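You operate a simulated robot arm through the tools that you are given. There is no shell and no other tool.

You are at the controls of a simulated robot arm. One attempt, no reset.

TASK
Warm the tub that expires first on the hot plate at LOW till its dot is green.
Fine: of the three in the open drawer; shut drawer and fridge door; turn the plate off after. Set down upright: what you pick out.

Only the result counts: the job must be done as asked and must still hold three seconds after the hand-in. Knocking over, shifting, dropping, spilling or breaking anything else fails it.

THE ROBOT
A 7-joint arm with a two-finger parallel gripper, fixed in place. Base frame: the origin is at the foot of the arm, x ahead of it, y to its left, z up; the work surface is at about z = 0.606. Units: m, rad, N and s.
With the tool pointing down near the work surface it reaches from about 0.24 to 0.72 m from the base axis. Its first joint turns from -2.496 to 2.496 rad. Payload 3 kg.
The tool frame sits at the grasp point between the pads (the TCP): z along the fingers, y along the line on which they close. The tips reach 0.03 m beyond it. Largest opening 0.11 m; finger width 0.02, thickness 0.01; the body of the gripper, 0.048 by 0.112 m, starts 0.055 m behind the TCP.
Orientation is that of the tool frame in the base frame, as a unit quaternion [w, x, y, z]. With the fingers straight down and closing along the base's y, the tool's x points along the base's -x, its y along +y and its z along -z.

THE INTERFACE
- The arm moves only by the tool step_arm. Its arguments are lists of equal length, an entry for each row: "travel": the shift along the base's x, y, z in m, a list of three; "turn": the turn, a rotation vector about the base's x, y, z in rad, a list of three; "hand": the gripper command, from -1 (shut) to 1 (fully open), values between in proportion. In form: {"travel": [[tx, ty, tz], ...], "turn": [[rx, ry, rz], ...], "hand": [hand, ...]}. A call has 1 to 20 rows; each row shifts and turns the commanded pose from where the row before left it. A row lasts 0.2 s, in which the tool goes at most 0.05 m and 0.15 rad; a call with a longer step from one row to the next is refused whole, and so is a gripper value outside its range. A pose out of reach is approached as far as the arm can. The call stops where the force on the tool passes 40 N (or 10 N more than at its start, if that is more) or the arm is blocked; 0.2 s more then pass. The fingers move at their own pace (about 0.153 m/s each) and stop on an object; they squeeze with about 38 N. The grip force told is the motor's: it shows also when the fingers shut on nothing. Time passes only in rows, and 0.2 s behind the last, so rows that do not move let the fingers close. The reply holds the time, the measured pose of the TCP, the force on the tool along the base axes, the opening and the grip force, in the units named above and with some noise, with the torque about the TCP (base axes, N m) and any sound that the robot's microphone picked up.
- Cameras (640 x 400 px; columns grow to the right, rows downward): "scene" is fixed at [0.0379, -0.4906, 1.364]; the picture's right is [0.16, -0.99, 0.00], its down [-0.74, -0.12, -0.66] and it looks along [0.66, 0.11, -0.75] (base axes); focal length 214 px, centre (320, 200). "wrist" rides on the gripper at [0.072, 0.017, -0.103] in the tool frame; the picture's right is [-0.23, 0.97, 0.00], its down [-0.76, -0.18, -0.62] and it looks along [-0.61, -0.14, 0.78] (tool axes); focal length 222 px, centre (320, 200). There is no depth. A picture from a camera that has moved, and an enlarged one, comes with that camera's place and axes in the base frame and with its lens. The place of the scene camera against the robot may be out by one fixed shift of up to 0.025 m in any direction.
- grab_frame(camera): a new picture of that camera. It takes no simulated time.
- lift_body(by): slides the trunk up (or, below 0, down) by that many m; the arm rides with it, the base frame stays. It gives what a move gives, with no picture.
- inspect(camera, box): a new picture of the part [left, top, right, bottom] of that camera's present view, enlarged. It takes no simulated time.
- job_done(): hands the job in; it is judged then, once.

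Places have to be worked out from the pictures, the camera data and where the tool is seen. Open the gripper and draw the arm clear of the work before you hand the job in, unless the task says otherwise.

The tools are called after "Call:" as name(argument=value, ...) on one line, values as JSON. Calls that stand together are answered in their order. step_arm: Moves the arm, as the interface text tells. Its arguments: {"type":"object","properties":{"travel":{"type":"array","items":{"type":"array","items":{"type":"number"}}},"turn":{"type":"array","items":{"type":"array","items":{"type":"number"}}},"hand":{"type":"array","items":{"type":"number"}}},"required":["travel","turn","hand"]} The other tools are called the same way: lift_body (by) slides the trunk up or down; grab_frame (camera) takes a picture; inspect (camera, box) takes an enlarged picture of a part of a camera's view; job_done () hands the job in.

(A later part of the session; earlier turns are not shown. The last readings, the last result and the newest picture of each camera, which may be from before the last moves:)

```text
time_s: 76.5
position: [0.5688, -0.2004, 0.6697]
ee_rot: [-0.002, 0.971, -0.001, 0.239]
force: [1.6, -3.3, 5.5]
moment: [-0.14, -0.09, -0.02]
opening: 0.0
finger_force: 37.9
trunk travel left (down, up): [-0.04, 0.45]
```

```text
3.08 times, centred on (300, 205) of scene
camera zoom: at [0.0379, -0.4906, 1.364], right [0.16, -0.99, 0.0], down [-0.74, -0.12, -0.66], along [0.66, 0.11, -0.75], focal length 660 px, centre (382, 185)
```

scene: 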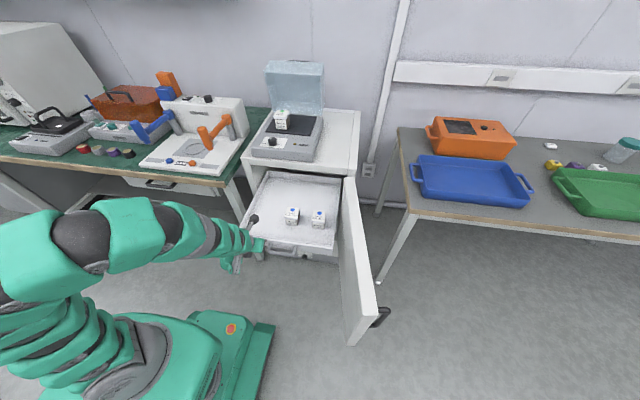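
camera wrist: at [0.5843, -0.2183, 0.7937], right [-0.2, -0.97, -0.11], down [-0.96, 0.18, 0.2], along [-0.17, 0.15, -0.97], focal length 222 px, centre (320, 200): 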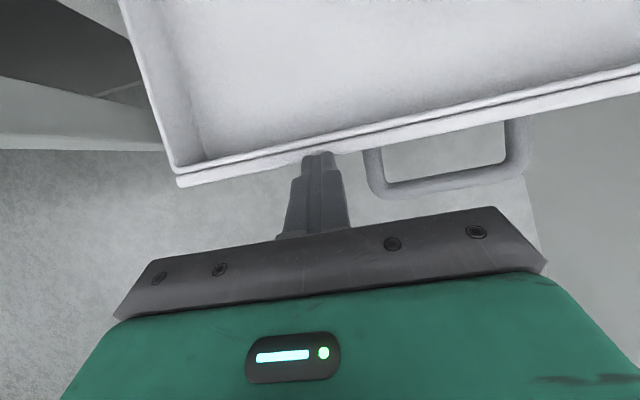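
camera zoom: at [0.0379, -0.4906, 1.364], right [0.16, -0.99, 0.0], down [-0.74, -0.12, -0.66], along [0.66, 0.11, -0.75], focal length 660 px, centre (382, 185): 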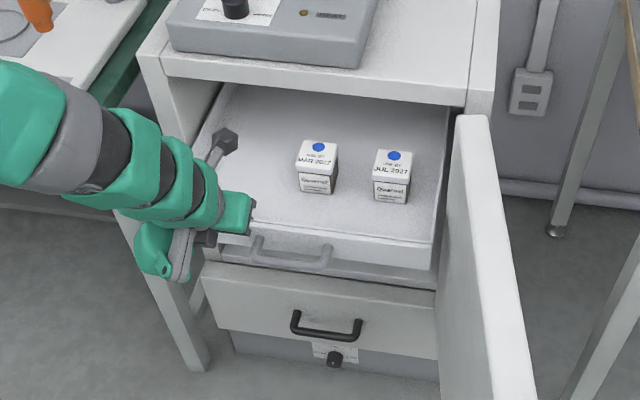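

The front panel is now at about x=0.59. For the rest I'll back off slightly, tilt the tool to ~60° so the camera and hand stay clear of the fridge's top, and set the tip level with the panel again.

Call:
step_arm(travel=[[-0.02, 0, 0], [-0.02, 0, 0], [0, 0, 0], [0, 0, 0], [0, 0, 0], [0, 0, 0], [0, 0, -0.012], [0, 0, 0]], turn=[[0, 0, 0], [0, -0.11, 0], [0, -0.115, 0], [0, -0.115, 0], [0, -0.115, 0], [0, -0.11, 0], [0, 0, 0], [0, 0, 0]], hand=[-1, -1, -1, -1, -1, -1, -1, -1])

Call:
grab_frame(camera="wrist")

Call:
inspect(camera="scene", box=[220, 140, 380, 270])

```text
time_s: 78.3
position: [0.5288, -0.2031, 0.6648]
ee_rot: [-0.005, 0.909, 0.002, 0.417]
force: [-0.3, 0.7, 0.0]
moment: [-0.01, -0.01, -0.01]
opening: 0.0
finger_force: 37.6
out of reach, approached as far as the arm can: row 5, 6, 7
trunk travel left (down, up): [-0.04, 0.45]
```

```text
taken
camera wrist: at [0.4973, -0.2217, 0.7849], right [-0.14, -0.97, -0.18], down [-0.97, 0.17, -0.17], along [0.2, 0.15, -0.97], focal length 222 px, centre (320, 200)
```

wrist: 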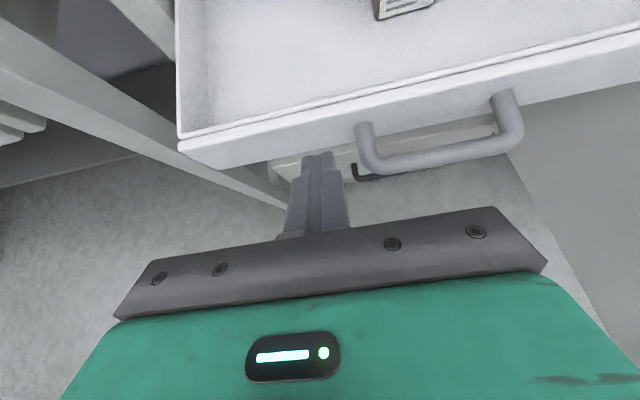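

```text
3.08 times, centred on (300, 205) of scene
camera zoom: at [0.0379, -0.4906, 1.364], right [0.16, -0.99, 0.0], down [-0.74, -0.12, -0.66], along [0.66, 0.11, -0.75], focal length 660 px, centre (382, 185)
```

zoom: 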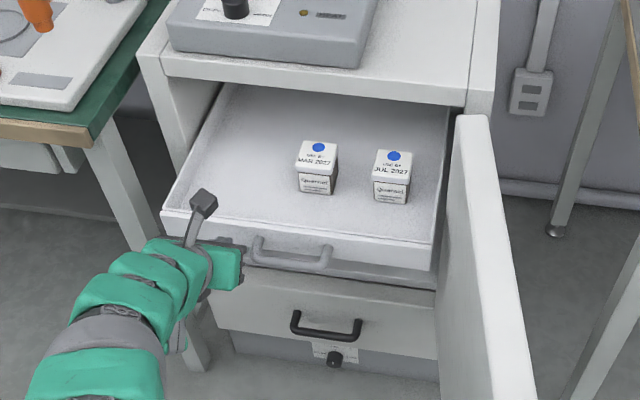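

The tilt stopped at about 49° here, but it can increase as I move forward. I'll advance to contact while tilting a bit more, then keep pushing.

Call:
step_arm(travel=[[0.01, 0.001, 0], [0.01, 0.001, -0.003], [0.008, 0.001, -0.003], [0.006, 0, -0.002], [0.006, 0, 0], [0.008, 0, 0], [0.01, 0, 0], [0.008, 0, 0], [0.004, 0, 0], [0, 0, 0]], turn=[[0, 0, 0], [0, -0.03, 0], [0, -0.03, 0], [0, -0.03, 0], [0, -0.03, 0], [0, -0.02, 0], [0, -0.02, 0], [0, 0, 0], [0, 0, 0], [0, 0, 0]], hand=[-1, -1, -1, -1, -1, -1, -1, -1, -1, -1])

Call:
grab_frame(camera="wrist")

Call:
inspect(camera="scene", box=[220, 140, 380, 270])

```text
time_s: 80.5
position: [0.6131, -0.2254, 0.7448]
ee_rot: [-0.004, 0.872, 0.001, 0.49]
force: [-0.7, 0.2, 0.4]
moment: [-0.02, 0.0, 0.03]
opening: 0.0001
finger_force: 37.7
out of reach, approached as far as the arm can: row 2, 3, 4, 5, 6, 7
trunk travel left (down, up): [-0.04, 0.45]
```

```text
taken
camera wrist: at [0.564, -0.2435, 0.8588], right [-0.11, -0.97, -0.2], down [-0.93, 0.17, -0.33], along [0.35, 0.15, -0.92], focal length 222 px, centre (320, 200)
```

wrist: 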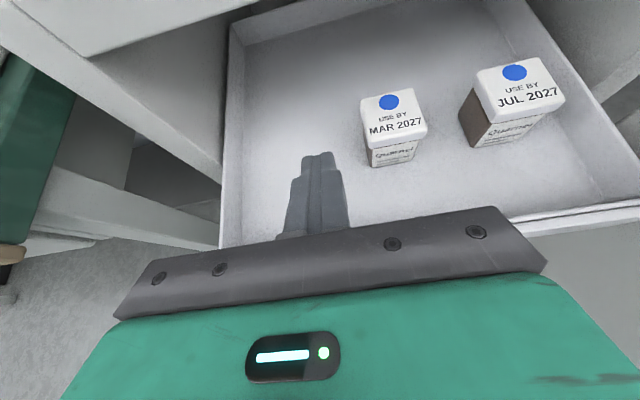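

```text
3.08 times, centred on (300, 205) of scene
camera zoom: at [0.0379, -0.4906, 1.364], right [0.16, -0.99, 0.0], down [-0.74, -0.12, -0.66], along [0.66, 0.11, -0.75], focal length 660 px, centre (382, 185)
```

zoom: 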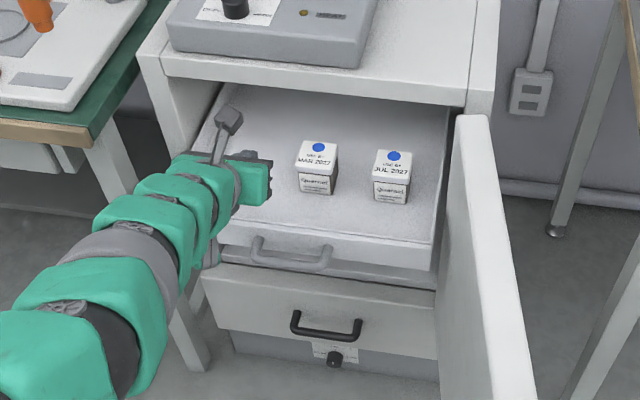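

The "out of reach" rows made the hand drift up and over the drawer (z≈0.745) – nothing touched, but I must avoid this pose range. I'll back out, reduce the tilt, and raise the trunk to the height where the 45–55° tilt worked before.

Call:
step_arm(travel=[[-0.01, 0.004, 0.01], [-0.015, 0.005, 0.01], [-0.015, 0.005, 0.01], [-0.015, 0.005, 0.01], [-0.01, 0.005, 0.0], [0, 0, 0]], turn=[[0, 0.06, 0], [0, 0.07, 0], [0, 0.07, 0], [0, 0.07, 0], [0, 0, 0], [0, 0, 0]], hand=[-1, -1, -1, -1, -1, -1])

```text
time_s: 81.9
position: [0.5496, -0.2007, 0.7842]
ee_rot: [-0.004, 0.929, 0.0, 0.37]
force: [-0.6, -0.3, -0.5]
moment: [0.01, 0.0, 0.01]
opening: 0.0002
finger_force: 37.1
trunk travel left (down, up): [-0.04, 0.45]
```

Clear of everything at θ≈43°. Raising the trunk by 0.135 m back to its earlier height.

Call:
lift_body(by=0.135)

Call:
grab_frame(camera="wrist")

Call:
grab_frame(camera="scene")

```text
time_s: 83.5
position: [0.5497, -0.2007, 0.9194]
ee_rot: [-0.004, 0.928, 0.0, 0.371]
force: [0.2, 0.9, 0.8]
moment: [-0.02, 0.02, 0.01]
opening: 0.0
finger_force: 37.6
trunk travel left (down, up): [-0.175, 0.315]
```

```text
taken
camera wrist: at [0.5306, -0.219, 1.0422], right [-0.16, -0.97, -0.16], down [-0.98, 0.17, -0.07], along [0.1, 0.15, -0.98], focal length 222 px, centre (320, 200)
```

wrist: 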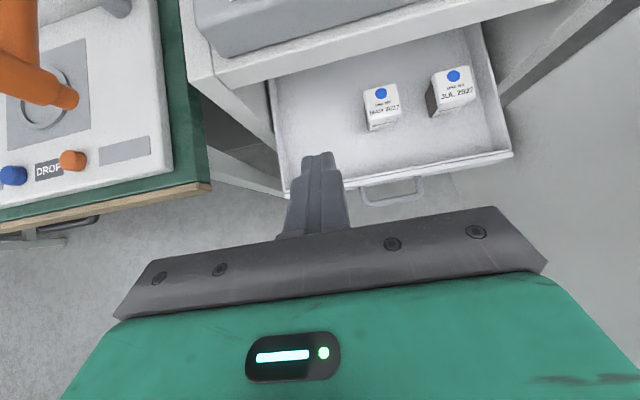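

```text
taken
```

scene: 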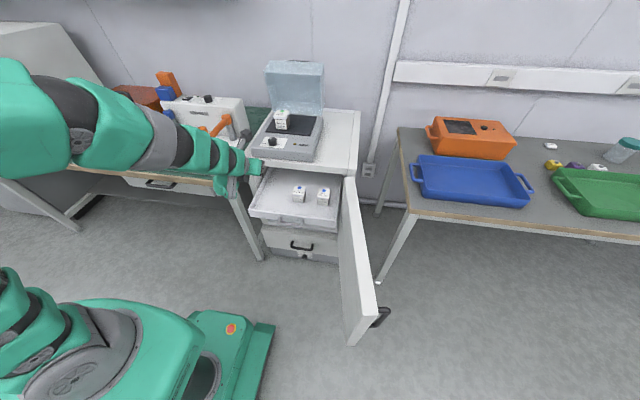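

At this height I'll move back 1 cm and descend in front of the panel in stages, checking for reach warnings.

Call:
step_arm(travel=[[-0.012, 0, 0], [0, 0, -0.03], [0, 0, -0.04], [0, 0, -0.04], [0, 0, -0.04], [0, 0, 0]], turn=[[0, 0, 0], [0, 0, 0], [0, 0, 0], [0, 0, 0], [0, 0, 0], [0, 0, 0]], hand=[-1, -1, -1, -1, -1, -1])

```text
time_s: 84.9
position: [0.5369, -0.2002, 0.7682]
ee_rot: [-0.003, 0.928, 0.0, 0.371]
force: [0.8, 0.4, -0.9]
moment: [-0.05, -0.01, 0.01]
opening: 0.0001
finger_force: 37.6
trunk travel left (down, up): [-0.175, 0.315]
```

Tracking well, no warnings. Continuing down to z≈0.70 and then 0.662.

Call:
step_arm(travel=[[0, 0, -0.03], [0, 0, -0.03], [0, 0, 0]], turn=[[0, 0, 0], [0, 0, 0], [0, 0, 0]], hand=[-1, -1, -1])

Call:
step_arm(travel=[[0, 0, -0.025], [0, 0, -0.022], [0, 0, 0]], turn=[[0, 0, 0], [0, 0, 0], [0, 0, 0]], hand=[-1, -1, -1])

Call:
grab_frame(camera="wrist")

Call:
inspect(camera="scene", box=[220, 140, 380, 270])

```text
time_s: 85.7
position: [0.5419, -0.2052, 0.7237]
ee_rot: [-0.004, 0.931, 0.0, 0.365]
force: [0.8, 0.1, -0.1]
moment: [0.04, 0.02, -0.04]
opening: 0.0
finger_force: 37.3
out of reach, approached as far as the arm can: row 2
trunk travel left (down, up): [-0.175, 0.315]
```

```text
time_s: 86.5
position: [0.5527, -0.2196, 0.7141]
ee_rot: [-0.006, 0.932, 0.001, 0.363]
force: [0.1, 0.1, 0.0]
moment: [0.0, -0.02, 0.02]
opening: 0.0
finger_force: 38.1
out of reach, approached as far as the arm can: row 1, 2
trunk travel left (down, up): [-0.175, 0.315]
```

```text
taken
camera wrist: at [0.5359, -0.2383, 0.8378], right [-0.16, -0.97, -0.16], down [-0.98, 0.17, -0.06], along [0.08, 0.15, -0.98], focal length 222 px, centre (320, 200)
```

wrist: 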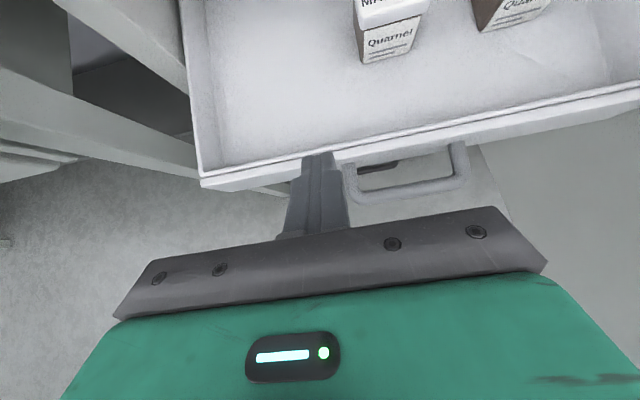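

```text
3.08 times, centred on (300, 205) of scene
camera zoom: at [0.0379, -0.4906, 1.364], right [0.16, -0.99, 0.0], down [-0.74, -0.12, -0.66], along [0.66, 0.11, -0.75], focal length 660 px, centre (382, 185)
```

zoom: 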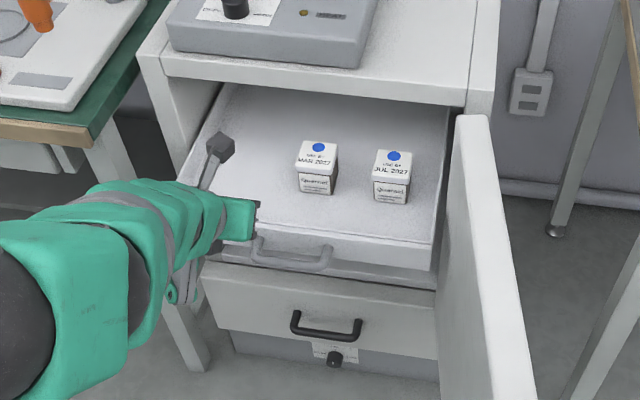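

The arm is limited again here in this elbow posture. I'll return to what worked: 27° tilt with the lower trunk. The fridge's front edge measures x≈0.72, so I can push much further at 27° than I thought and only tilt more near the end.

Call:
step_arm(travel=[[0, 0.003, 0.02], [-0.008, 0.004, 0.025], [-0.008, 0.004, 0.025], [-0.008, 0.004, 0.025], [0, 0.003, 0], [0, 0, 0]], turn=[[0, 0, 0], [0, 0.09, 0], [0, 0.09, 0], [0, 0.09, 0], [0, 0, 0], [0, 0, 0]], hand=[-1, -1, -1, -1, -1, -1])

```text
time_s: 87.9
position: [0.5281, -0.202, 0.8104]
ee_rot: [-0.004, 0.97, 0.0, 0.243]
force: [-0.1, -0.7, -0.5]
moment: [0.01, 0.02, 0.0]
opening: 0.0
finger_force: 38.0
trunk travel left (down, up): [-0.175, 0.315]
```

Tool is at (0.528, −0.202, 0.81), 28° tilt, no warnings. Lowering the trunk 0.14 m puts the tip level with the panel, ~3.5 cm in front of it.

Call:
lift_body(by=-0.14)

Call:
grab_frame(camera="wrist")

```text
time_s: 89.6
position: [0.5282, -0.2024, 0.6694]
ee_rot: [-0.004, 0.97, -0.001, 0.242]
force: [0.4, 0.9, 0.7]
moment: [-0.01, -0.04, 0.0]
opening: 0.0
finger_force: 37.1
trunk travel left (down, up): [-0.035, 0.455]
```

```text
taken
camera wrist: at [0.5426, -0.2195, 0.7939], right [-0.2, -0.97, -0.11], down [-0.97, 0.17, 0.19], along [-0.17, 0.15, -0.97], focal length 222 px, centre (320, 200)
```

wrist: 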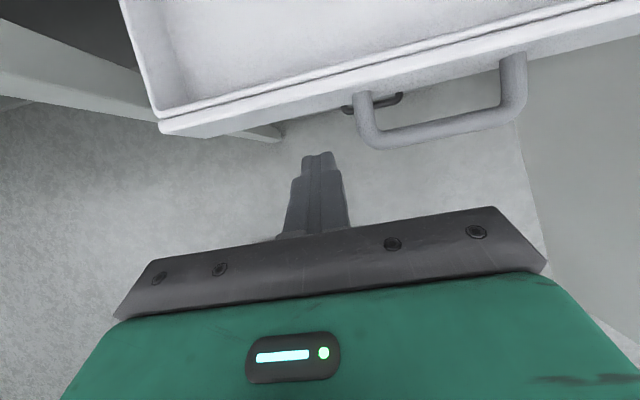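

The tip is level with the panel and left of the handle. Pushing on slowly to TCP x≈0.625.

Call:
step_arm(travel=[[0.01, 0, 0], [0.01, 0, 0], [0.007, 0, 0], [0.006, 0, 0], [0.008, 0, 0], [0.01, 0, 0], [0.01, 0, 0], [0.01, 0, 0], [0.01, 0, 0], [0.01, 0, 0], [0.006, 0, 0], [0, 0, 0]], turn=[[0, 0, 0], [0, 0, 0], [0, 0, 0], [0, 0, 0], [0, 0, 0], [0, 0, 0], [0, 0, 0], [0, 0, 0], [0, 0, 0], [0, 0, 0], [0, 0, 0], [0, 0, 0]], hand=[-1, -1, -1, -1, -1, -1, -1, -1, -1, -1, -1, -1])

Call:
grab_frame(camera="wrist")

Call:
inspect(camera="scene", box=[220, 130, 380, 260])

```text
time_s: 92.2
position: [0.6262, -0.1998, 0.6695]
ee_rot: [-0.004, 0.97, -0.001, 0.243]
force: [-0.3, 0.4, 6.0]
moment: [-0.09, -0.06, 0.0]
opening: 0.0002
finger_force: 37.7
trunk travel left (down, up): [-0.035, 0.455]
```

```text
taken
camera wrist: at [0.6396, -0.2189, 0.7938], right [-0.2, -0.97, -0.11], down [-0.97, 0.17, 0.19], along [-0.17, 0.15, -0.97], focal length 222 px, centre (320, 200)
```

wrist: 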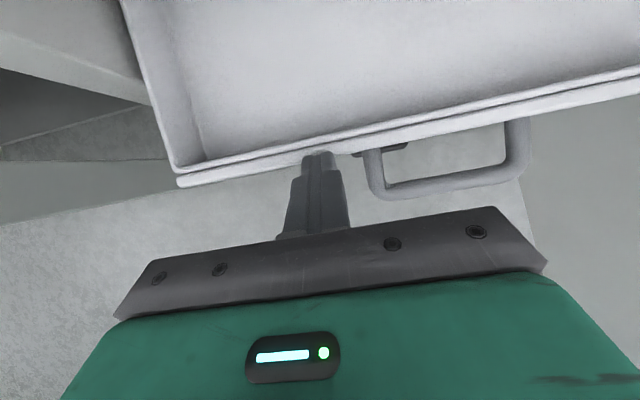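

```text
3.08 times, centred on (300, 195) of scene
camera zoom: at [0.0379, -0.4906, 1.364], right [0.16, -0.99, 0.0], down [-0.74, -0.12, -0.66], along [0.66, 0.11, -0.75], focal length 660 px, centre (382, 215)
```

zoom: 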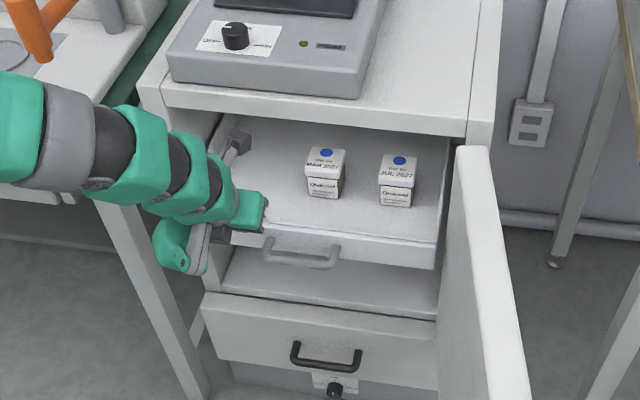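

The drawer front is at ~0.65 with both tubs steady. Slab front is around x≈0.725, so before going deeper I'll tilt a bit more in small increments while pushing, watching for reach warnings.

Call:
step_arm(travel=[[0.005, 0, 0], [0.006, 0, 0], [0.006, 0, 0], [0, 0, 0]], turn=[[0, -0.05, 0], [0, -0.06, 0], [0, -0.06, 0], [0, 0, 0]], hand=[-1, -1, -1, -1])

```text
time_s: 93.2
position: [0.6415, -0.2013, 0.671]
ee_rot: [-0.004, 0.946, 0.001, 0.325]
force: [0.4, 2.7, 4.3]
moment: [-0.01, -0.08, 0.03]
opening: 0.0
finger_force: 37.4
trunk travel left (down, up): [-0.035, 0.455]
```

No warnings at 38°. Continuing with a bit more tilt, slightly lower to keep the contact on the panel.

Call:
step_arm(travel=[[0.006, 0, -0.003], [0.006, 0, -0.003], [0.006, 0, -0.002], [0, 0, 0]], turn=[[0, -0.05, 0], [0, -0.05, 0], [0, -0.05, 0], [0, 0, 0]], hand=[-1, -1, -1, -1])

Call:
grab_frame(camera="wrist")

Call:
inspect(camera="scene", box=[220, 130, 380, 260])

```text
time_s: 94.0
position: [0.6578, -0.2015, 0.6644]
ee_rot: [-0.003, 0.923, 0.0, 0.384]
force: [-1.1, -0.9, 0.5]
moment: [-0.02, 0.01, -0.01]
opening: 0.0
finger_force: 37.6
trunk travel left (down, up): [-0.035, 0.455]
stopped in row 3: the force on the tool passed its limit at 42 N (the readings are from after the stop); the commanded pose is now the measured one
```

```text
taken
camera wrist: at [0.635, -0.219, 0.7863], right [-0.16, -0.97, -0.17], down [-0.98, 0.18, -0.1], along [0.13, 0.15, -0.98], focal length 222 px, centre (320, 200)
```

wrist: 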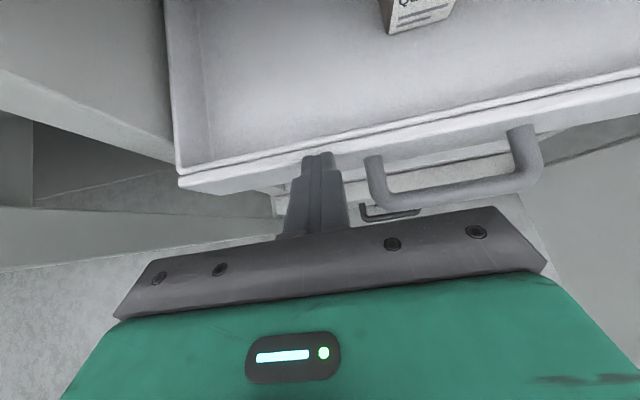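

```text
3.08 times, centred on (300, 195) of scene
camera zoom: at [0.0379, -0.4906, 1.364], right [0.16, -0.99, 0.0], down [-0.74, -0.12, -0.66], along [0.66, 0.11, -0.75], focal length 660 px, centre (382, 215)
```

zoom: 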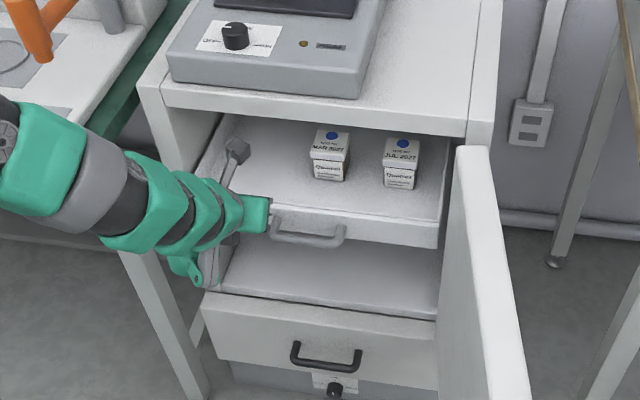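

A 42 N stop occurred with the panel at x≈0.686 — possibly the drawer's end stop. I'll press gently again to see whether it's really blocked.

Call:
step_arm(travel=[[0.002, 0, 0], [0.002, 0, 0], [0, 0, 0]], turn=[[0, 0, 0], [0, 0, 0], [0, 0, 0]], hand=[-1, -1, -1])

Call:
inspect(camera="wrist", box=[0, 60, 640, 240])

```text
time_s: 94.8
position: [0.6616, -0.2003, 0.6656]
ee_rot: [-0.005, 0.923, 0.0, 0.385]
force: [-0.9, -0.2, 1.0]
moment: [-0.04, -0.04, -0.02]
opening: 0.0
finger_force: 38.3
trunk travel left (down, up): [-0.035, 0.455]
```

```text
1.00 times, centred on (320, 150) of wrist (not enlarged: the box is as wide or as high as the picture)
camera zoom: at [0.639, -0.2191, 0.7874], right [-0.16, -0.97, -0.17], down [-0.98, 0.17, -0.1], along [0.13, 0.15, -0.98], focal length 222 px, centre (320, 250)
```

zoom: 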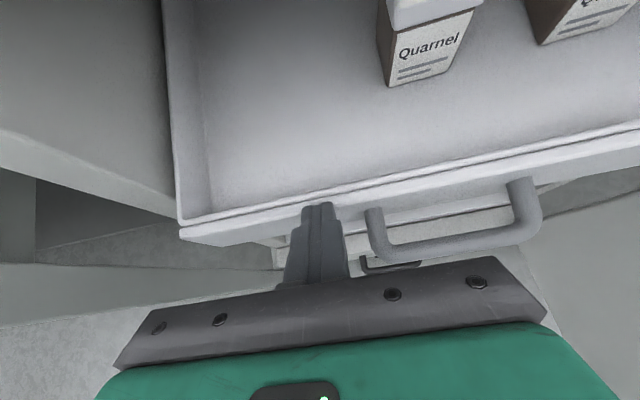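

It moved freely (no stop), and the drawer front is still about flush with the fridge's front plane (x≈0.70), so it must go deeper. Pushing on the drawer's handle bar (z≈0.62, y≈−0.29, ~4 cm proud) keeps my hand and camera outside the fridge. I'll back off and line up with the handle centre.

Call:
step_arm(travel=[[-0.015, 0, 0], [-0.025, 0, 0], [-0.025, -0.015, 0], [0, -0.035, 0], [0, -0.035, 0], [0, 0, 0]], turn=[[0, 0, 0], [0, 0, 0], [0, 0, 0], [0, 0, 0], [0, 0, 0], [0, 0, 0]], hand=[-1, -1, -1, -1, -1, -1])

Call:
grab_frame(camera="wrist")

Call:
inspect(camera="scene", box=[220, 130, 380, 260])

```text
time_s: 96.2
position: [0.5974, -0.284, 0.6641]
ee_rot: [-0.005, 0.923, 0.001, 0.385]
force: [0.6, -0.4, -0.5]
moment: [0.04, -0.06, 0.02]
opening: 0.0
finger_force: 37.5
trunk travel left (down, up): [-0.035, 0.455]
```

```text
taken
camera wrist: at [0.5748, -0.3032, 0.7873], right [-0.16, -0.97, -0.17], down [-0.98, 0.17, -0.1], along [0.13, 0.15, -0.98], focal length 222 px, centre (320, 200)
```

wrist: 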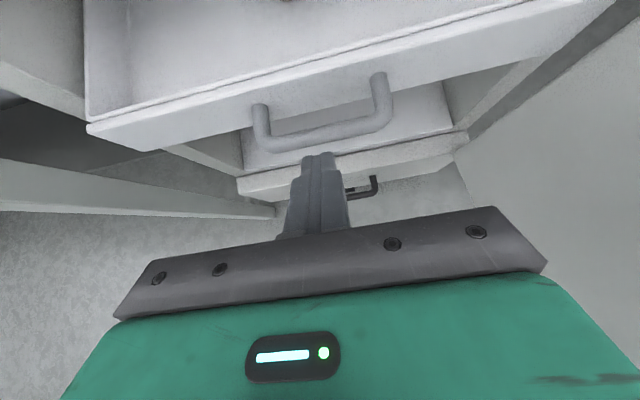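

```text
3.08 times, centred on (300, 195) of scene
camera zoom: at [0.0379, -0.4906, 1.364], right [0.16, -0.99, 0.0], down [-0.74, -0.12, -0.66], along [0.66, 0.11, -0.75], focal length 660 px, centre (382, 215)
```

zoom: 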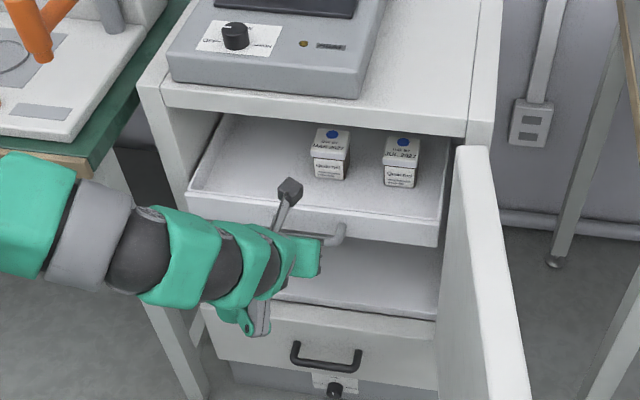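

The handle bar centre comes out at about (0.653, −0.288, 0.614) and my fingertip is aligned with its middle. I'll lower 3.6 cm so the tip meets the bar.

Call:
step_arm(travel=[[0, -0.003, -0.018], [0, 0, -0.018], [0, 0, 0]], turn=[[0, 0, 0], [0, 0, 0], [0, 0, 0]], hand=[-1, -1, -1])

Call:
grab_frame(camera="wrist")

```text
time_s: 97.0
position: [0.5967, -0.2881, 0.6291]
ee_rot: [-0.004, 0.923, -0.001, 0.384]
force: [-0.3, 0.9, 0.1]
moment: [0.03, 0.02, -0.03]
opening: 0.0001
finger_force: 37.4
trunk travel left (down, up): [-0.035, 0.455]
```

```text
taken
camera wrist: at [0.5744, -0.3067, 0.7517], right [-0.16, -0.97, -0.17], down [-0.98, 0.18, -0.1], along [0.13, 0.15, -0.98], focal length 222 px, centre (320, 200)
```

wrist: 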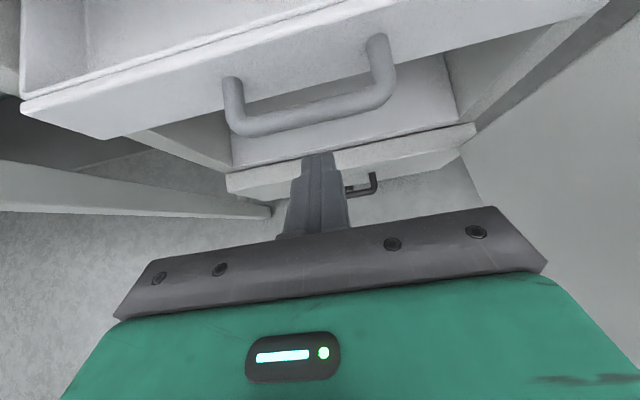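

Aligned with the bar's height. Pushing forward slowly, 4 cm, then checking.

Call:
step_arm(travel=[[0.008, 0, 0], [0.007, 0, 0], [0.005, 0, 0], [0.006, 0, 0], [0.008, 0, 0], [0.008, 0, 0], [0.005, 0, 0], [0, 0, 0]], turn=[[0, 0, 0], [0, 0, 0], [0, 0, 0], [0, 0, 0], [0, 0, 0], [0, 0, 0], [0, 0, 0], [0, 0, 0]], hand=[-1, -1, -1, -1, -1, -1, -1, -1])

Call:
grab_frame(camera="wrist")

Call:
inspect(camera="scene", box=[220, 130, 380, 260])

```text
time_s: 98.8
position: [0.644, -0.2887, 0.6292]
ee_rot: [-0.004, 0.923, -0.001, 0.385]
force: [-0.3, 0.2, -1.8]
moment: [0.0, 0.07, -0.01]
opening: 0.0
finger_force: 37.9
trunk travel left (down, up): [-0.035, 0.455]
```

```text
taken
camera wrist: at [0.6212, -0.307, 0.7519], right [-0.16, -0.97, -0.17], down [-0.98, 0.18, -0.1], along [0.13, 0.15, -0.98], focal length 222 px, centre (320, 200)
```

wrist: 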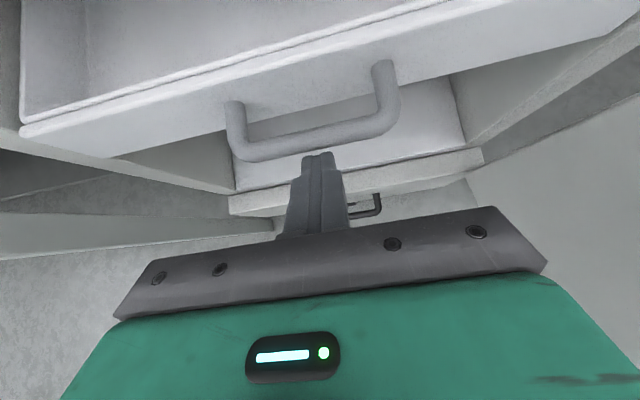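

```text
3.08 times, centred on (300, 195) of scene
camera zoom: at [0.0379, -0.4906, 1.364], right [0.16, -0.99, 0.0], down [-0.74, -0.12, -0.66], along [0.66, 0.11, -0.75], focal length 660 px, centre (382, 215)
```

zoom: 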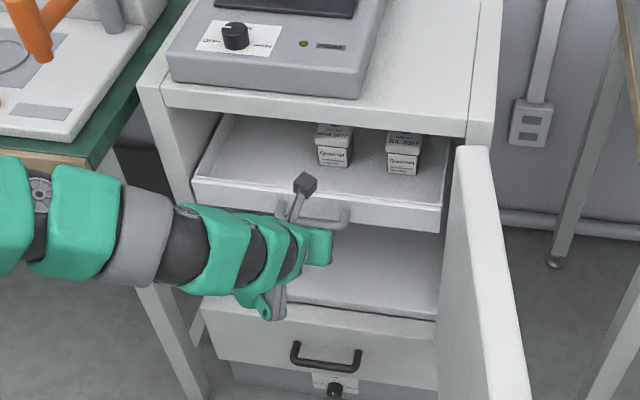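

The fingertip is pushing the handle bar and the drawer keeps sliding in (panel ≈0.71). Continuing slowly until the end stop.

Call:
step_arm(travel=[[0.006, 0, 0], [0.008, 0, 0], [0.008, 0, 0], [0.008, 0, 0], [0.006, 0, 0], [0.004, 0, 0], [0, 0, 0]], turn=[[0, 0, 0], [0, 0, 0], [0, 0, 0], [0, 0, 0], [0, 0, 0], [0, 0, 0], [0, 0, 0]], hand=[-1, -1, -1, -1, -1, -1, -1])

Call:
grab_frame(camera="wrist")

Call:
inspect(camera="scene", box=[220, 130, 380, 260])

```text
time_s: 100.4
position: [0.6849, -0.2883, 0.6292]
ee_rot: [-0.004, 0.923, 0.0, 0.386]
force: [0.1, 0.3, 0.0]
moment: [-0.01, 0.0, 0.03]
opening: 0.0002
finger_force: 37.6
trunk travel left (down, up): [-0.035, 0.455]
```

```text
taken
camera wrist: at [0.6617, -0.307, 0.7514], right [-0.16, -0.97, -0.17], down [-0.98, 0.18, -0.1], along [0.13, 0.15, -0.98], focal length 222 px, centre (320, 200)
```

wrist: 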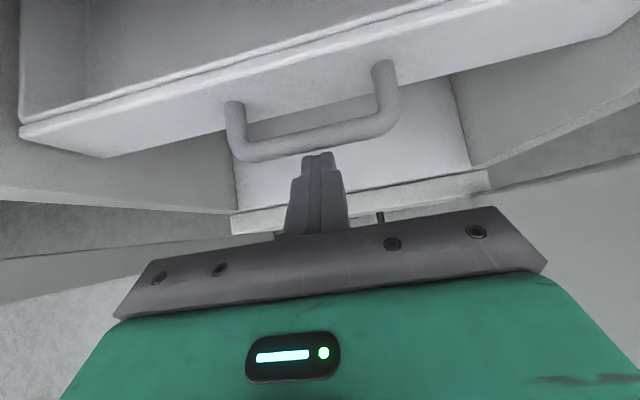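

```text
3.08 times, centred on (300, 195) of scene
camera zoom: at [0.0379, -0.4906, 1.364], right [0.16, -0.99, 0.0], down [-0.74, -0.12, -0.66], along [0.66, 0.11, -0.75], focal length 660 px, centre (382, 215)
```

zoom: 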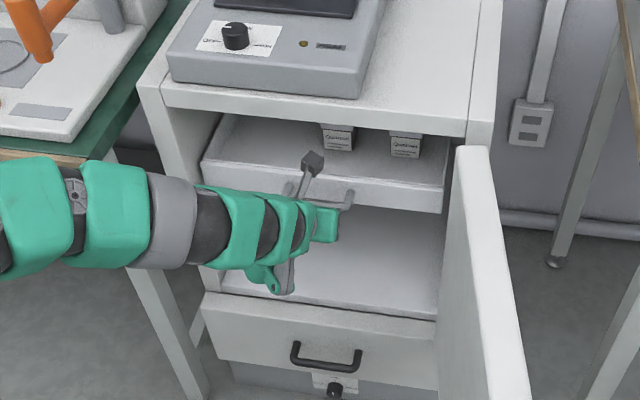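

Still sliding freely (panel ≈0.755). To keep the camera clear of the fridge's top edge I'll add ~9° of tilt in small steps while continuing to push.

Call:
step_arm(travel=[[0.003, 0, -0.002], [0.003, 0, -0.002], [0.003, 0, -0.001], [0, 0, 0]], turn=[[0, -0.05, 0], [0, -0.05, 0], [0, -0.05, 0], [0, 0, 0]], hand=[-1, -1, -1, -1])

Call:
grab_frame(camera="wrist")

```text
time_s: 101.4
position: [0.6937, -0.287, 0.6241]
ee_rot: [-0.004, 0.892, 0.0, 0.453]
force: [-0.8, 0.0, -4.3]
moment: [-0.02, 0.1, 0.06]
opening: 0.0003
finger_force: 37.6
trunk travel left (down, up): [-0.035, 0.455]
```

```text
taken
camera wrist: at [0.6522, -0.3061, 0.7408], right [-0.13, -0.97, -0.19], down [-0.95, 0.18, -0.25], along [0.27, 0.15, -0.95], focal length 222 px, centre (320, 200)
```

wrist: 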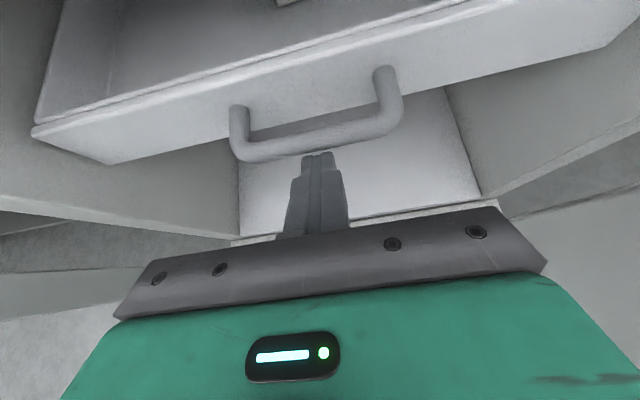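

Tracked fine at 54°. I'll push on in slow steps until the stop is felt.

Call:
step_arm(travel=[[0.006, 0, 0], [0.007, 0, 0], [0.007, 0, 0], [0.006, 0, 0], [0.004, 0, 0], [0, 0, 0]], turn=[[0, 0, 0], [0, -0.02, 0], [0, -0.02, 0], [0, -0.02, 0], [0, 0, 0], [0, 0, 0]], hand=[-1, -1, -1, -1, -1, -1])

Call:
grab_frame(camera="wrist")

Call:
inspect(camera="scene", box=[220, 130, 380, 260])

```text
time_s: 102.0
position: [0.704, -0.2906, 0.6205]
ee_rot: [-0.001, 0.889, 0.0, 0.459]
force: [-4.5, -0.9, -3.2]
moment: [0.0, 0.13, 0.02]
opening: 0.0001
finger_force: 37.3
trunk travel left (down, up): [-0.035, 0.455]
stopped in row 3: the force on the tool passed its limit at 67 N (the readings are from after the stop); the commanded pose is now the measured one
```

```text
taken
camera wrist: at [0.6615, -0.3083, 0.7374], right [-0.13, -0.97, -0.19], down [-0.95, 0.18, -0.26], along [0.29, 0.14, -0.95], focal length 222 px, centre (320, 200)
```

wrist: 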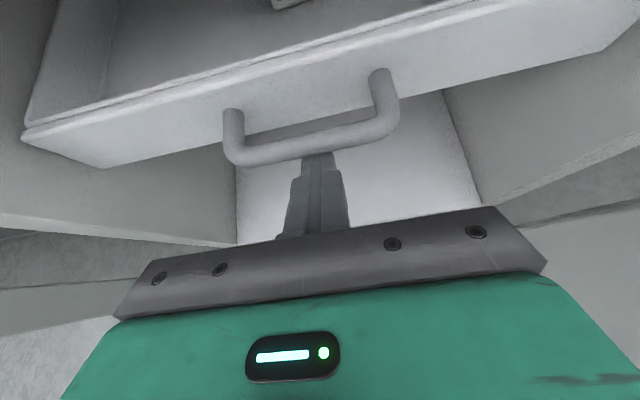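

```text
3.08 times, centred on (300, 195) of scene
camera zoom: at [0.0379, -0.4906, 1.364], right [0.16, -0.99, 0.0], down [-0.74, -0.12, -0.66], along [0.66, 0.11, -0.75], focal length 660 px, centre (382, 215)
```

zoom: 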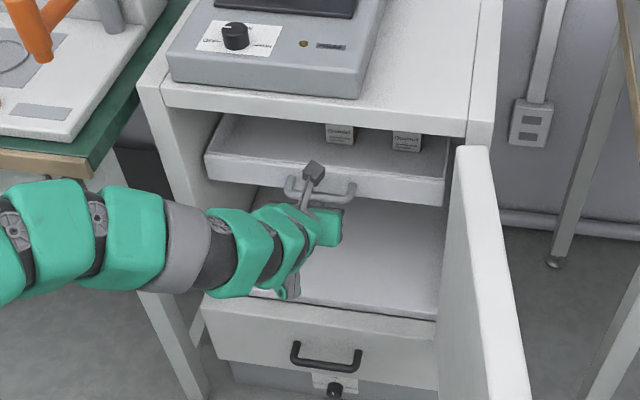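

A 67 N stop at TCP x=0.704: it may be the end stop, though the tip looks to be sliding slightly under the bar. I'll back off 1.5 cm, rise 1 cm, and press again gently to test.

Call:
step_arm(travel=[[-0.01, 0, 0], [-0.008, 0, 0.004], [0, 0, 0.006], [0, 0, 0]], turn=[[0, 0, 0], [0, 0, 0], [0, 0, 0], [0, 0, 0]], hand=[-1, -1, -1, -1])

Call:
grab_frame(camera="wrist")

```text
time_s: 103.0
position: [0.6875, -0.2885, 0.6292]
ee_rot: [-0.003, 0.888, 0.0, 0.46]
force: [0.1, 1.0, 1.1]
moment: [0.01, -0.01, 0.01]
opening: 0.0002
finger_force: 37.8
trunk travel left (down, up): [-0.035, 0.455]
```

```text
taken
camera wrist: at [0.6439, -0.3069, 0.7479], right [-0.13, -0.97, -0.19], down [-0.95, 0.18, -0.26], along [0.29, 0.15, -0.95], focal length 222 px, centre (320, 200)
```

wrist: 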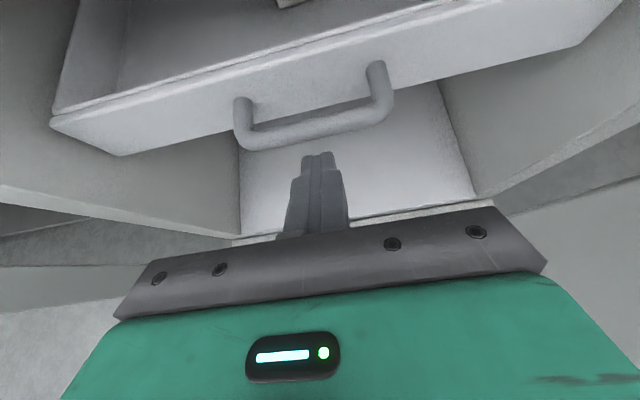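

The bar now sits at x≈0.742, i.e. the whole drawer including its handle is ~3–4 cm inside the fridge's front plane. I'll press once more gently at bar height to confirm it's at its stop.

Call:
step_arm(travel=[[0.006, 0, -0.006], [0.006, 0, 0], [0.003, 0, 0], [0.002, 0, 0], [0.002, 0, 0], [0, 0, 0]], turn=[[0, 0, 0], [0, 0, 0], [0, 0, 0], [0, 0, 0], [0, 0, 0], [0, 0, 0]], hand=[-1, -1, -1, -1, -1, -1])

Call:
grab_frame(camera="wrist")

```text
time_s: 104.2
position: [0.7029, -0.2912, 0.6209]
ee_rot: [0.0, 0.89, 0.001, 0.456]
force: [-7.0, 1.4, -5.5]
moment: [0.0, 0.18, 0.05]
opening: 0.0
finger_force: 37.8
trunk travel left (down, up): [-0.035, 0.455]
stopped in row 5: the force on the tool passed its limit at 43 N (the readings are from after the stop); the commanded pose is now the measured one
```

```text
taken
camera wrist: at [0.661, -0.3084, 0.7391], right [-0.13, -0.97, -0.18], down [-0.95, 0.18, -0.25], along [0.28, 0.14, -0.95], focal length 222 px, centre (320, 200)
```

wrist: 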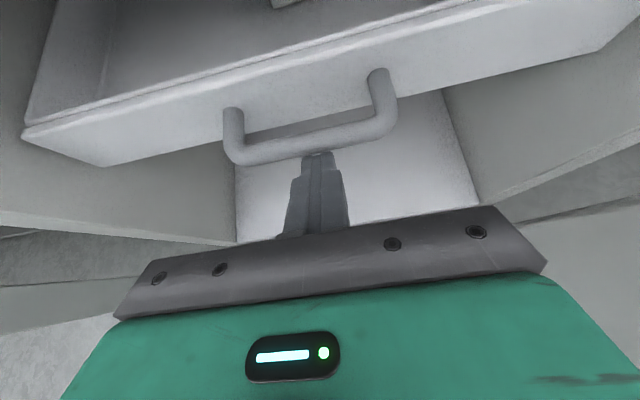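

Blocked again at exactly the same place with ~43 N: the drawer is at its end stop, so it's shut. I'll withdraw from the fridge, reducing the tilt as I go.

Call:
step_arm(travel=[[-0.01, 0, 0], [-0.02, 0, 0], [-0.02, 0, 0.005], [-0.02, 0, 0.01], [-0.02, 0, 0.01], [-0.02, 0, 0.01], [-0.02, 0, 0.01], [-0.02, 0, 0.01], [-0.01, 0, 0.01], [0, 0, 0]], turn=[[0, 0, 0], [0, 0.05, 0], [0, 0.06, 0], [0, 0.06, 0], [0, 0.06, 0], [0, 0.06, 0], [0, 0.06, 0], [0, 0.06, 0], [0, 0.06, 0], [0, 0, 0]], hand=[-1, -1, -1, -1, -1, -1, -1, -1, -1, -1])

Call:
grab_frame(camera="scene")

```text
time_s: 106.4
position: [0.5438, -0.2916, 0.6885]
ee_rot: [-0.001, 0.972, 0.001, 0.237]
force: [-0.2, 0.3, 0.5]
moment: [0.02, -0.01, 0.03]
opening: 0.0001
finger_force: 37.9
trunk travel left (down, up): [-0.035, 0.455]
```

```text
taken
```

scene: 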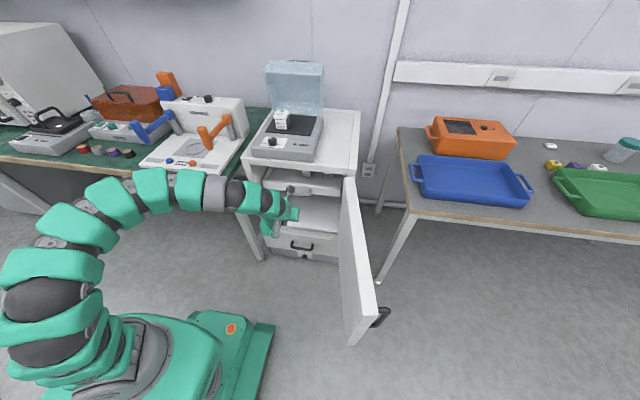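

Drawer stays shut. Now up: raising the trunk 0.09 m, then the arm to z≈0.93 with the tool turned vertical, to pass over the door's top edge (z≈0.82).

Call:
lift_body(by=0.09)

Call:
step_arm(travel=[[0, 0, 0.03], [0, 0, 0.03], [0, 0, 0.03], [0, 0, 0.03], [0, 0, 0.03], [0, 0, 0]], turn=[[0, 0.096, 0], [0, 0.096, 0], [0, 0.096, 0], [0, 0.096, 0], [0, 0.095, 0], [0, 0, 0]], hand=[-1, -1, -1, -1, -1, -1])

Call:
grab_frame(camera="wrist")

```text
time_s: 107.7
position: [0.5438, -0.291, 0.7777]
ee_rot: [-0.001, 0.972, 0.0, 0.236]
force: [-0.2, 0.8, -0.1]
moment: [0.02, 0.0, -0.01]
opening: 0.0001
finger_force: 37.9
trunk travel left (down, up): [-0.125, 0.365]
```

```text
time_s: 109.1
position: [0.5443, -0.2912, 0.9292]
ee_rot: [0.0, 1.0, -0.001, -0.002]
force: [-0.8, 0.1, 0.0]
moment: [0.02, 0.01, -0.01]
opening: 0.0001
finger_force: 37.9
trunk travel left (down, up): [-0.125, 0.365]
```

```text
taken
camera wrist: at [0.6161, -0.3084, 1.0308], right [-0.23, -0.97, 0.0], down [-0.76, 0.18, 0.63], along [-0.61, 0.14, -0.78], focal length 222 px, centre (320, 200)
```

wrist: 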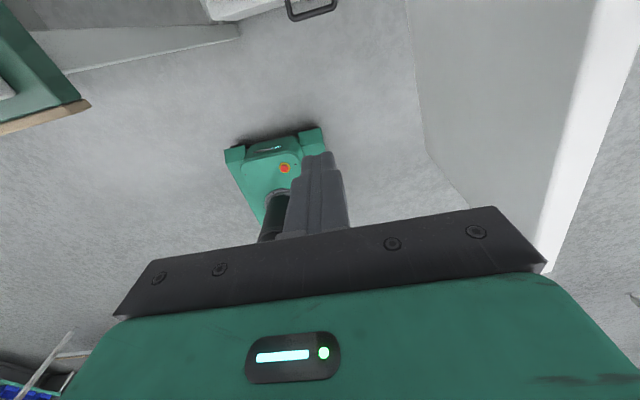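

The door's free end measures about (0.205, −0.606) with its top at z≈0.81. I'll move over the door to its outer side, toward (0.30, −0.645), at z≈0.93 (tips ≈0.90, above the door), yawing the hand along with the arm.

Call:
step_arm(travel=[[-0.022, -0.032, 0], [-0.022, -0.032, 0], [-0.022, -0.032, 0], [-0.022, -0.032, 0], [-0.022, -0.032, 0], [-0.022, -0.032, 0], [0, 0, 0]], turn=[[0, 0, -0.08], [0, 0, -0.08], [0, 0, -0.08], [0, 0, -0.08], [0, 0, -0.08], [0, 0, -0.08], [0, 0, 0]], hand=[-1, -1, -1, -1, -1, -1, -1])

Call:
step_arm(travel=[[-0.022, -0.032, 0], [-0.022, -0.032, 0], [-0.022, -0.032, 0], [-0.022, -0.032, 0], [-0.022, -0.032, 0], [0, 0, 0]], turn=[[0, 0, -0.08], [0, 0, -0.08], [0, 0, -0.08], [0, 0, -0.08], [0, 0, 0], [0, 0, 0]], hand=[-1, -1, -1, -1, -1, -1])

Call:
grab_frame(camera="scene")

Call:
grab_frame(camera="wrist")

```text
time_s: 110.7
position: [0.4096, -0.4822, 0.9283]
ee_rot: [-0.001, 0.971, -0.238, 0.0]
force: [-0.7, -0.6, 0.5]
moment: [0.0, 0.0, -0.01]
opening: 0.0
finger_force: 37.2
trunk travel left (down, up): [-0.125, 0.365]
```

```text
time_s: 112.1
position: [0.296, -0.6246, 0.9257]
ee_rot: [-0.001, 0.921, -0.389, 0.001]
force: [-0.4, -0.4, -1.0]
moment: [0.0, -0.02, -0.01]
opening: 0.0
finger_force: 37.6
out of reach, approached as far as the arm can: row 5
trunk travel left (down, up): [-0.125, 0.365]
```

```text
taken
```

scene: 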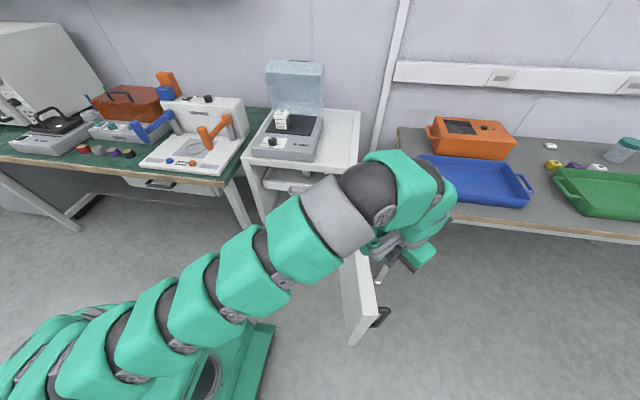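

```text
taken
camera wrist: at [0.3336, -0.6898, 1.0265], right [-0.86, -0.52, 0.0], down [-0.41, 0.67, 0.62], along [-0.32, 0.53, -0.78], focal length 222 px, centre (320, 200)
```

wrist: 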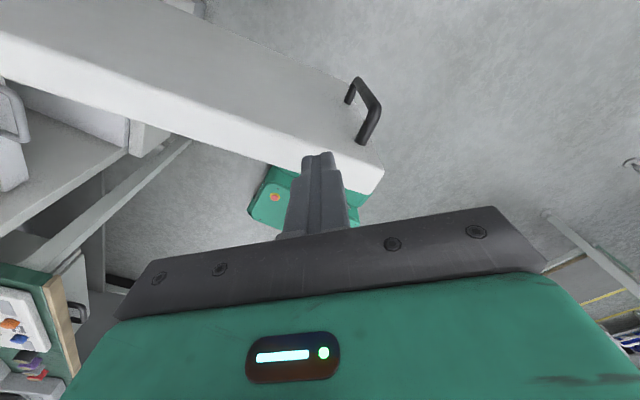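

The hand is over the door near its outer side; the reach limit hit at y≈−0.625. Let me zoom in to see exactly where the door's outer face and handle are relative to the fingers.

Call:
inspect(camera="wrist", box=[140, 40, 420, 220])

```text
2.22 times, centred on (280, 130) of wrist
camera zoom: at [0.3336, -0.6898, 1.0265], right [-0.86, -0.52, 0.0], down [-0.41, 0.67, 0.62], along [-0.32, 0.53, -0.78], focal length 494 px, centre (409, 356)
```

zoom: 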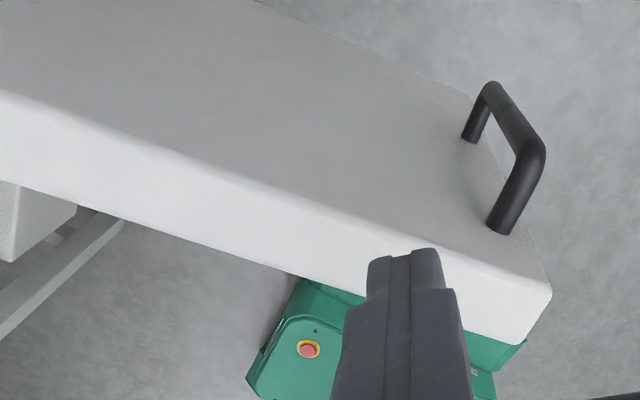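

The door's outer face at x≈0.30 is at y≈−0.600 (top z≈0.81), and the door handle is at x≈0.22, z 0.57–0.76, clear of my contact spot. I'll tilt the tool ~15° outward to gain reach and shift out to about (0.31, −0.65) before descending on the outer side.

Call:
step_arm(travel=[[0, 0, 0], [0, 0, 0], [0.006, -0.012, 0], [0.007, -0.014, 0], [0, 0, 0]], turn=[[-0.118, -0.056, 0], [-0.118, -0.056, 0], [0, 0, 0], [0, 0, 0], [0, 0, 0]], hand=[-1, -1, -1, -1, -1])

Call:
grab_frame(camera="wrist")

```text
time_s: 113.3
position: [0.3074, -0.6515, 0.9235]
ee_rot: [0.086, 0.913, -0.386, 0.098]
force: [0.0, 0.3, 0.1]
moment: [0.02, -0.02, -0.02]
opening: 0.0
finger_force: 37.5
trunk travel left (down, up): [-0.125, 0.365]
```

```text
taken
camera wrist: at [0.3327, -0.6875, 1.0412], right [-0.86, -0.51, 0.02], down [-0.46, 0.79, 0.4], along [-0.23, 0.33, -0.91], focal length 222 px, centre (320, 200)
```

wrist: 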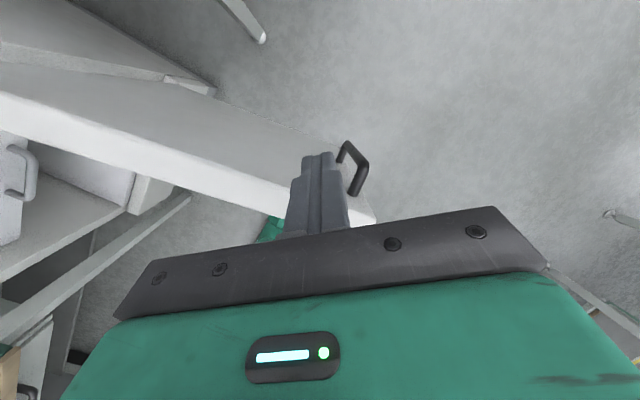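

Fingers are now ~3 cm outside the door's outer face and ~6 cm from its handle. Descending to z≈0.79 (tips ≈0.76, hand body staying above the door's top).

Call:
step_arm(travel=[[0, 0, -0.03], [0, 0, -0.03], [0, 0, -0.03], [0, 0, -0.025], [0, 0, -0.018], [0, 0, 0]], turn=[[0, 0, 0], [0, 0, 0], [0, 0, 0], [0, 0, 0], [0, 0, 0], [0, 0, 0]], hand=[-1, -1, -1, -1, -1, -1])

Call:
grab_frame(camera="wrist")

Call:
grab_frame(camera="scene")

```text
time_s: 114.7
position: [0.3056, -0.647, 0.791]
ee_rot: [0.085, 0.914, -0.385, 0.097]
force: [-0.2, -0.6, -0.1]
moment: [-0.01, 0.02, 0.04]
opening: 0.0002
finger_force: 37.3
trunk travel left (down, up): [-0.125, 0.365]
```

```text
taken
camera wrist: at [0.3318, -0.6864, 0.9094], right [-0.86, -0.51, 0.02], down [-0.46, 0.79, 0.4], along [-0.23, 0.33, -0.91], focal length 222 px, centre (320, 200)
```

wrist: 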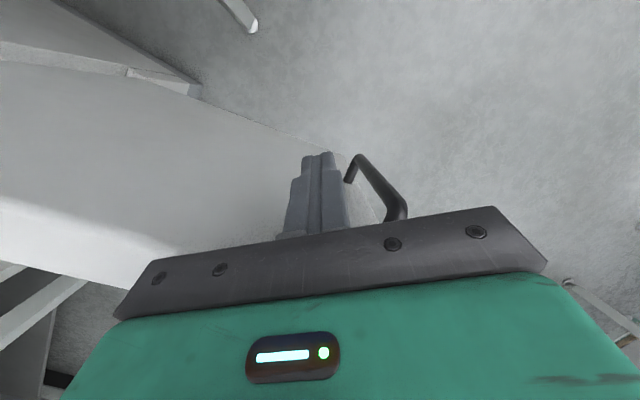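

```text
taken
```

scene: 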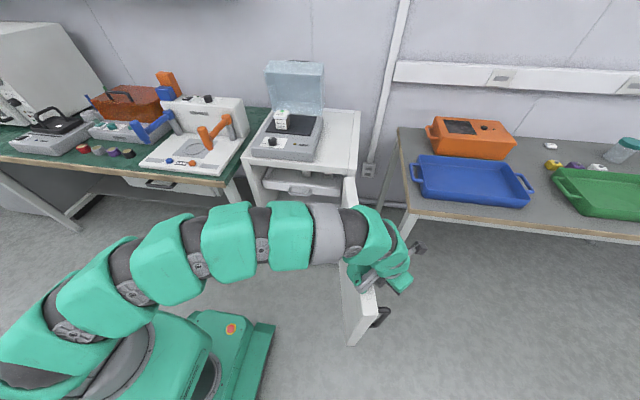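

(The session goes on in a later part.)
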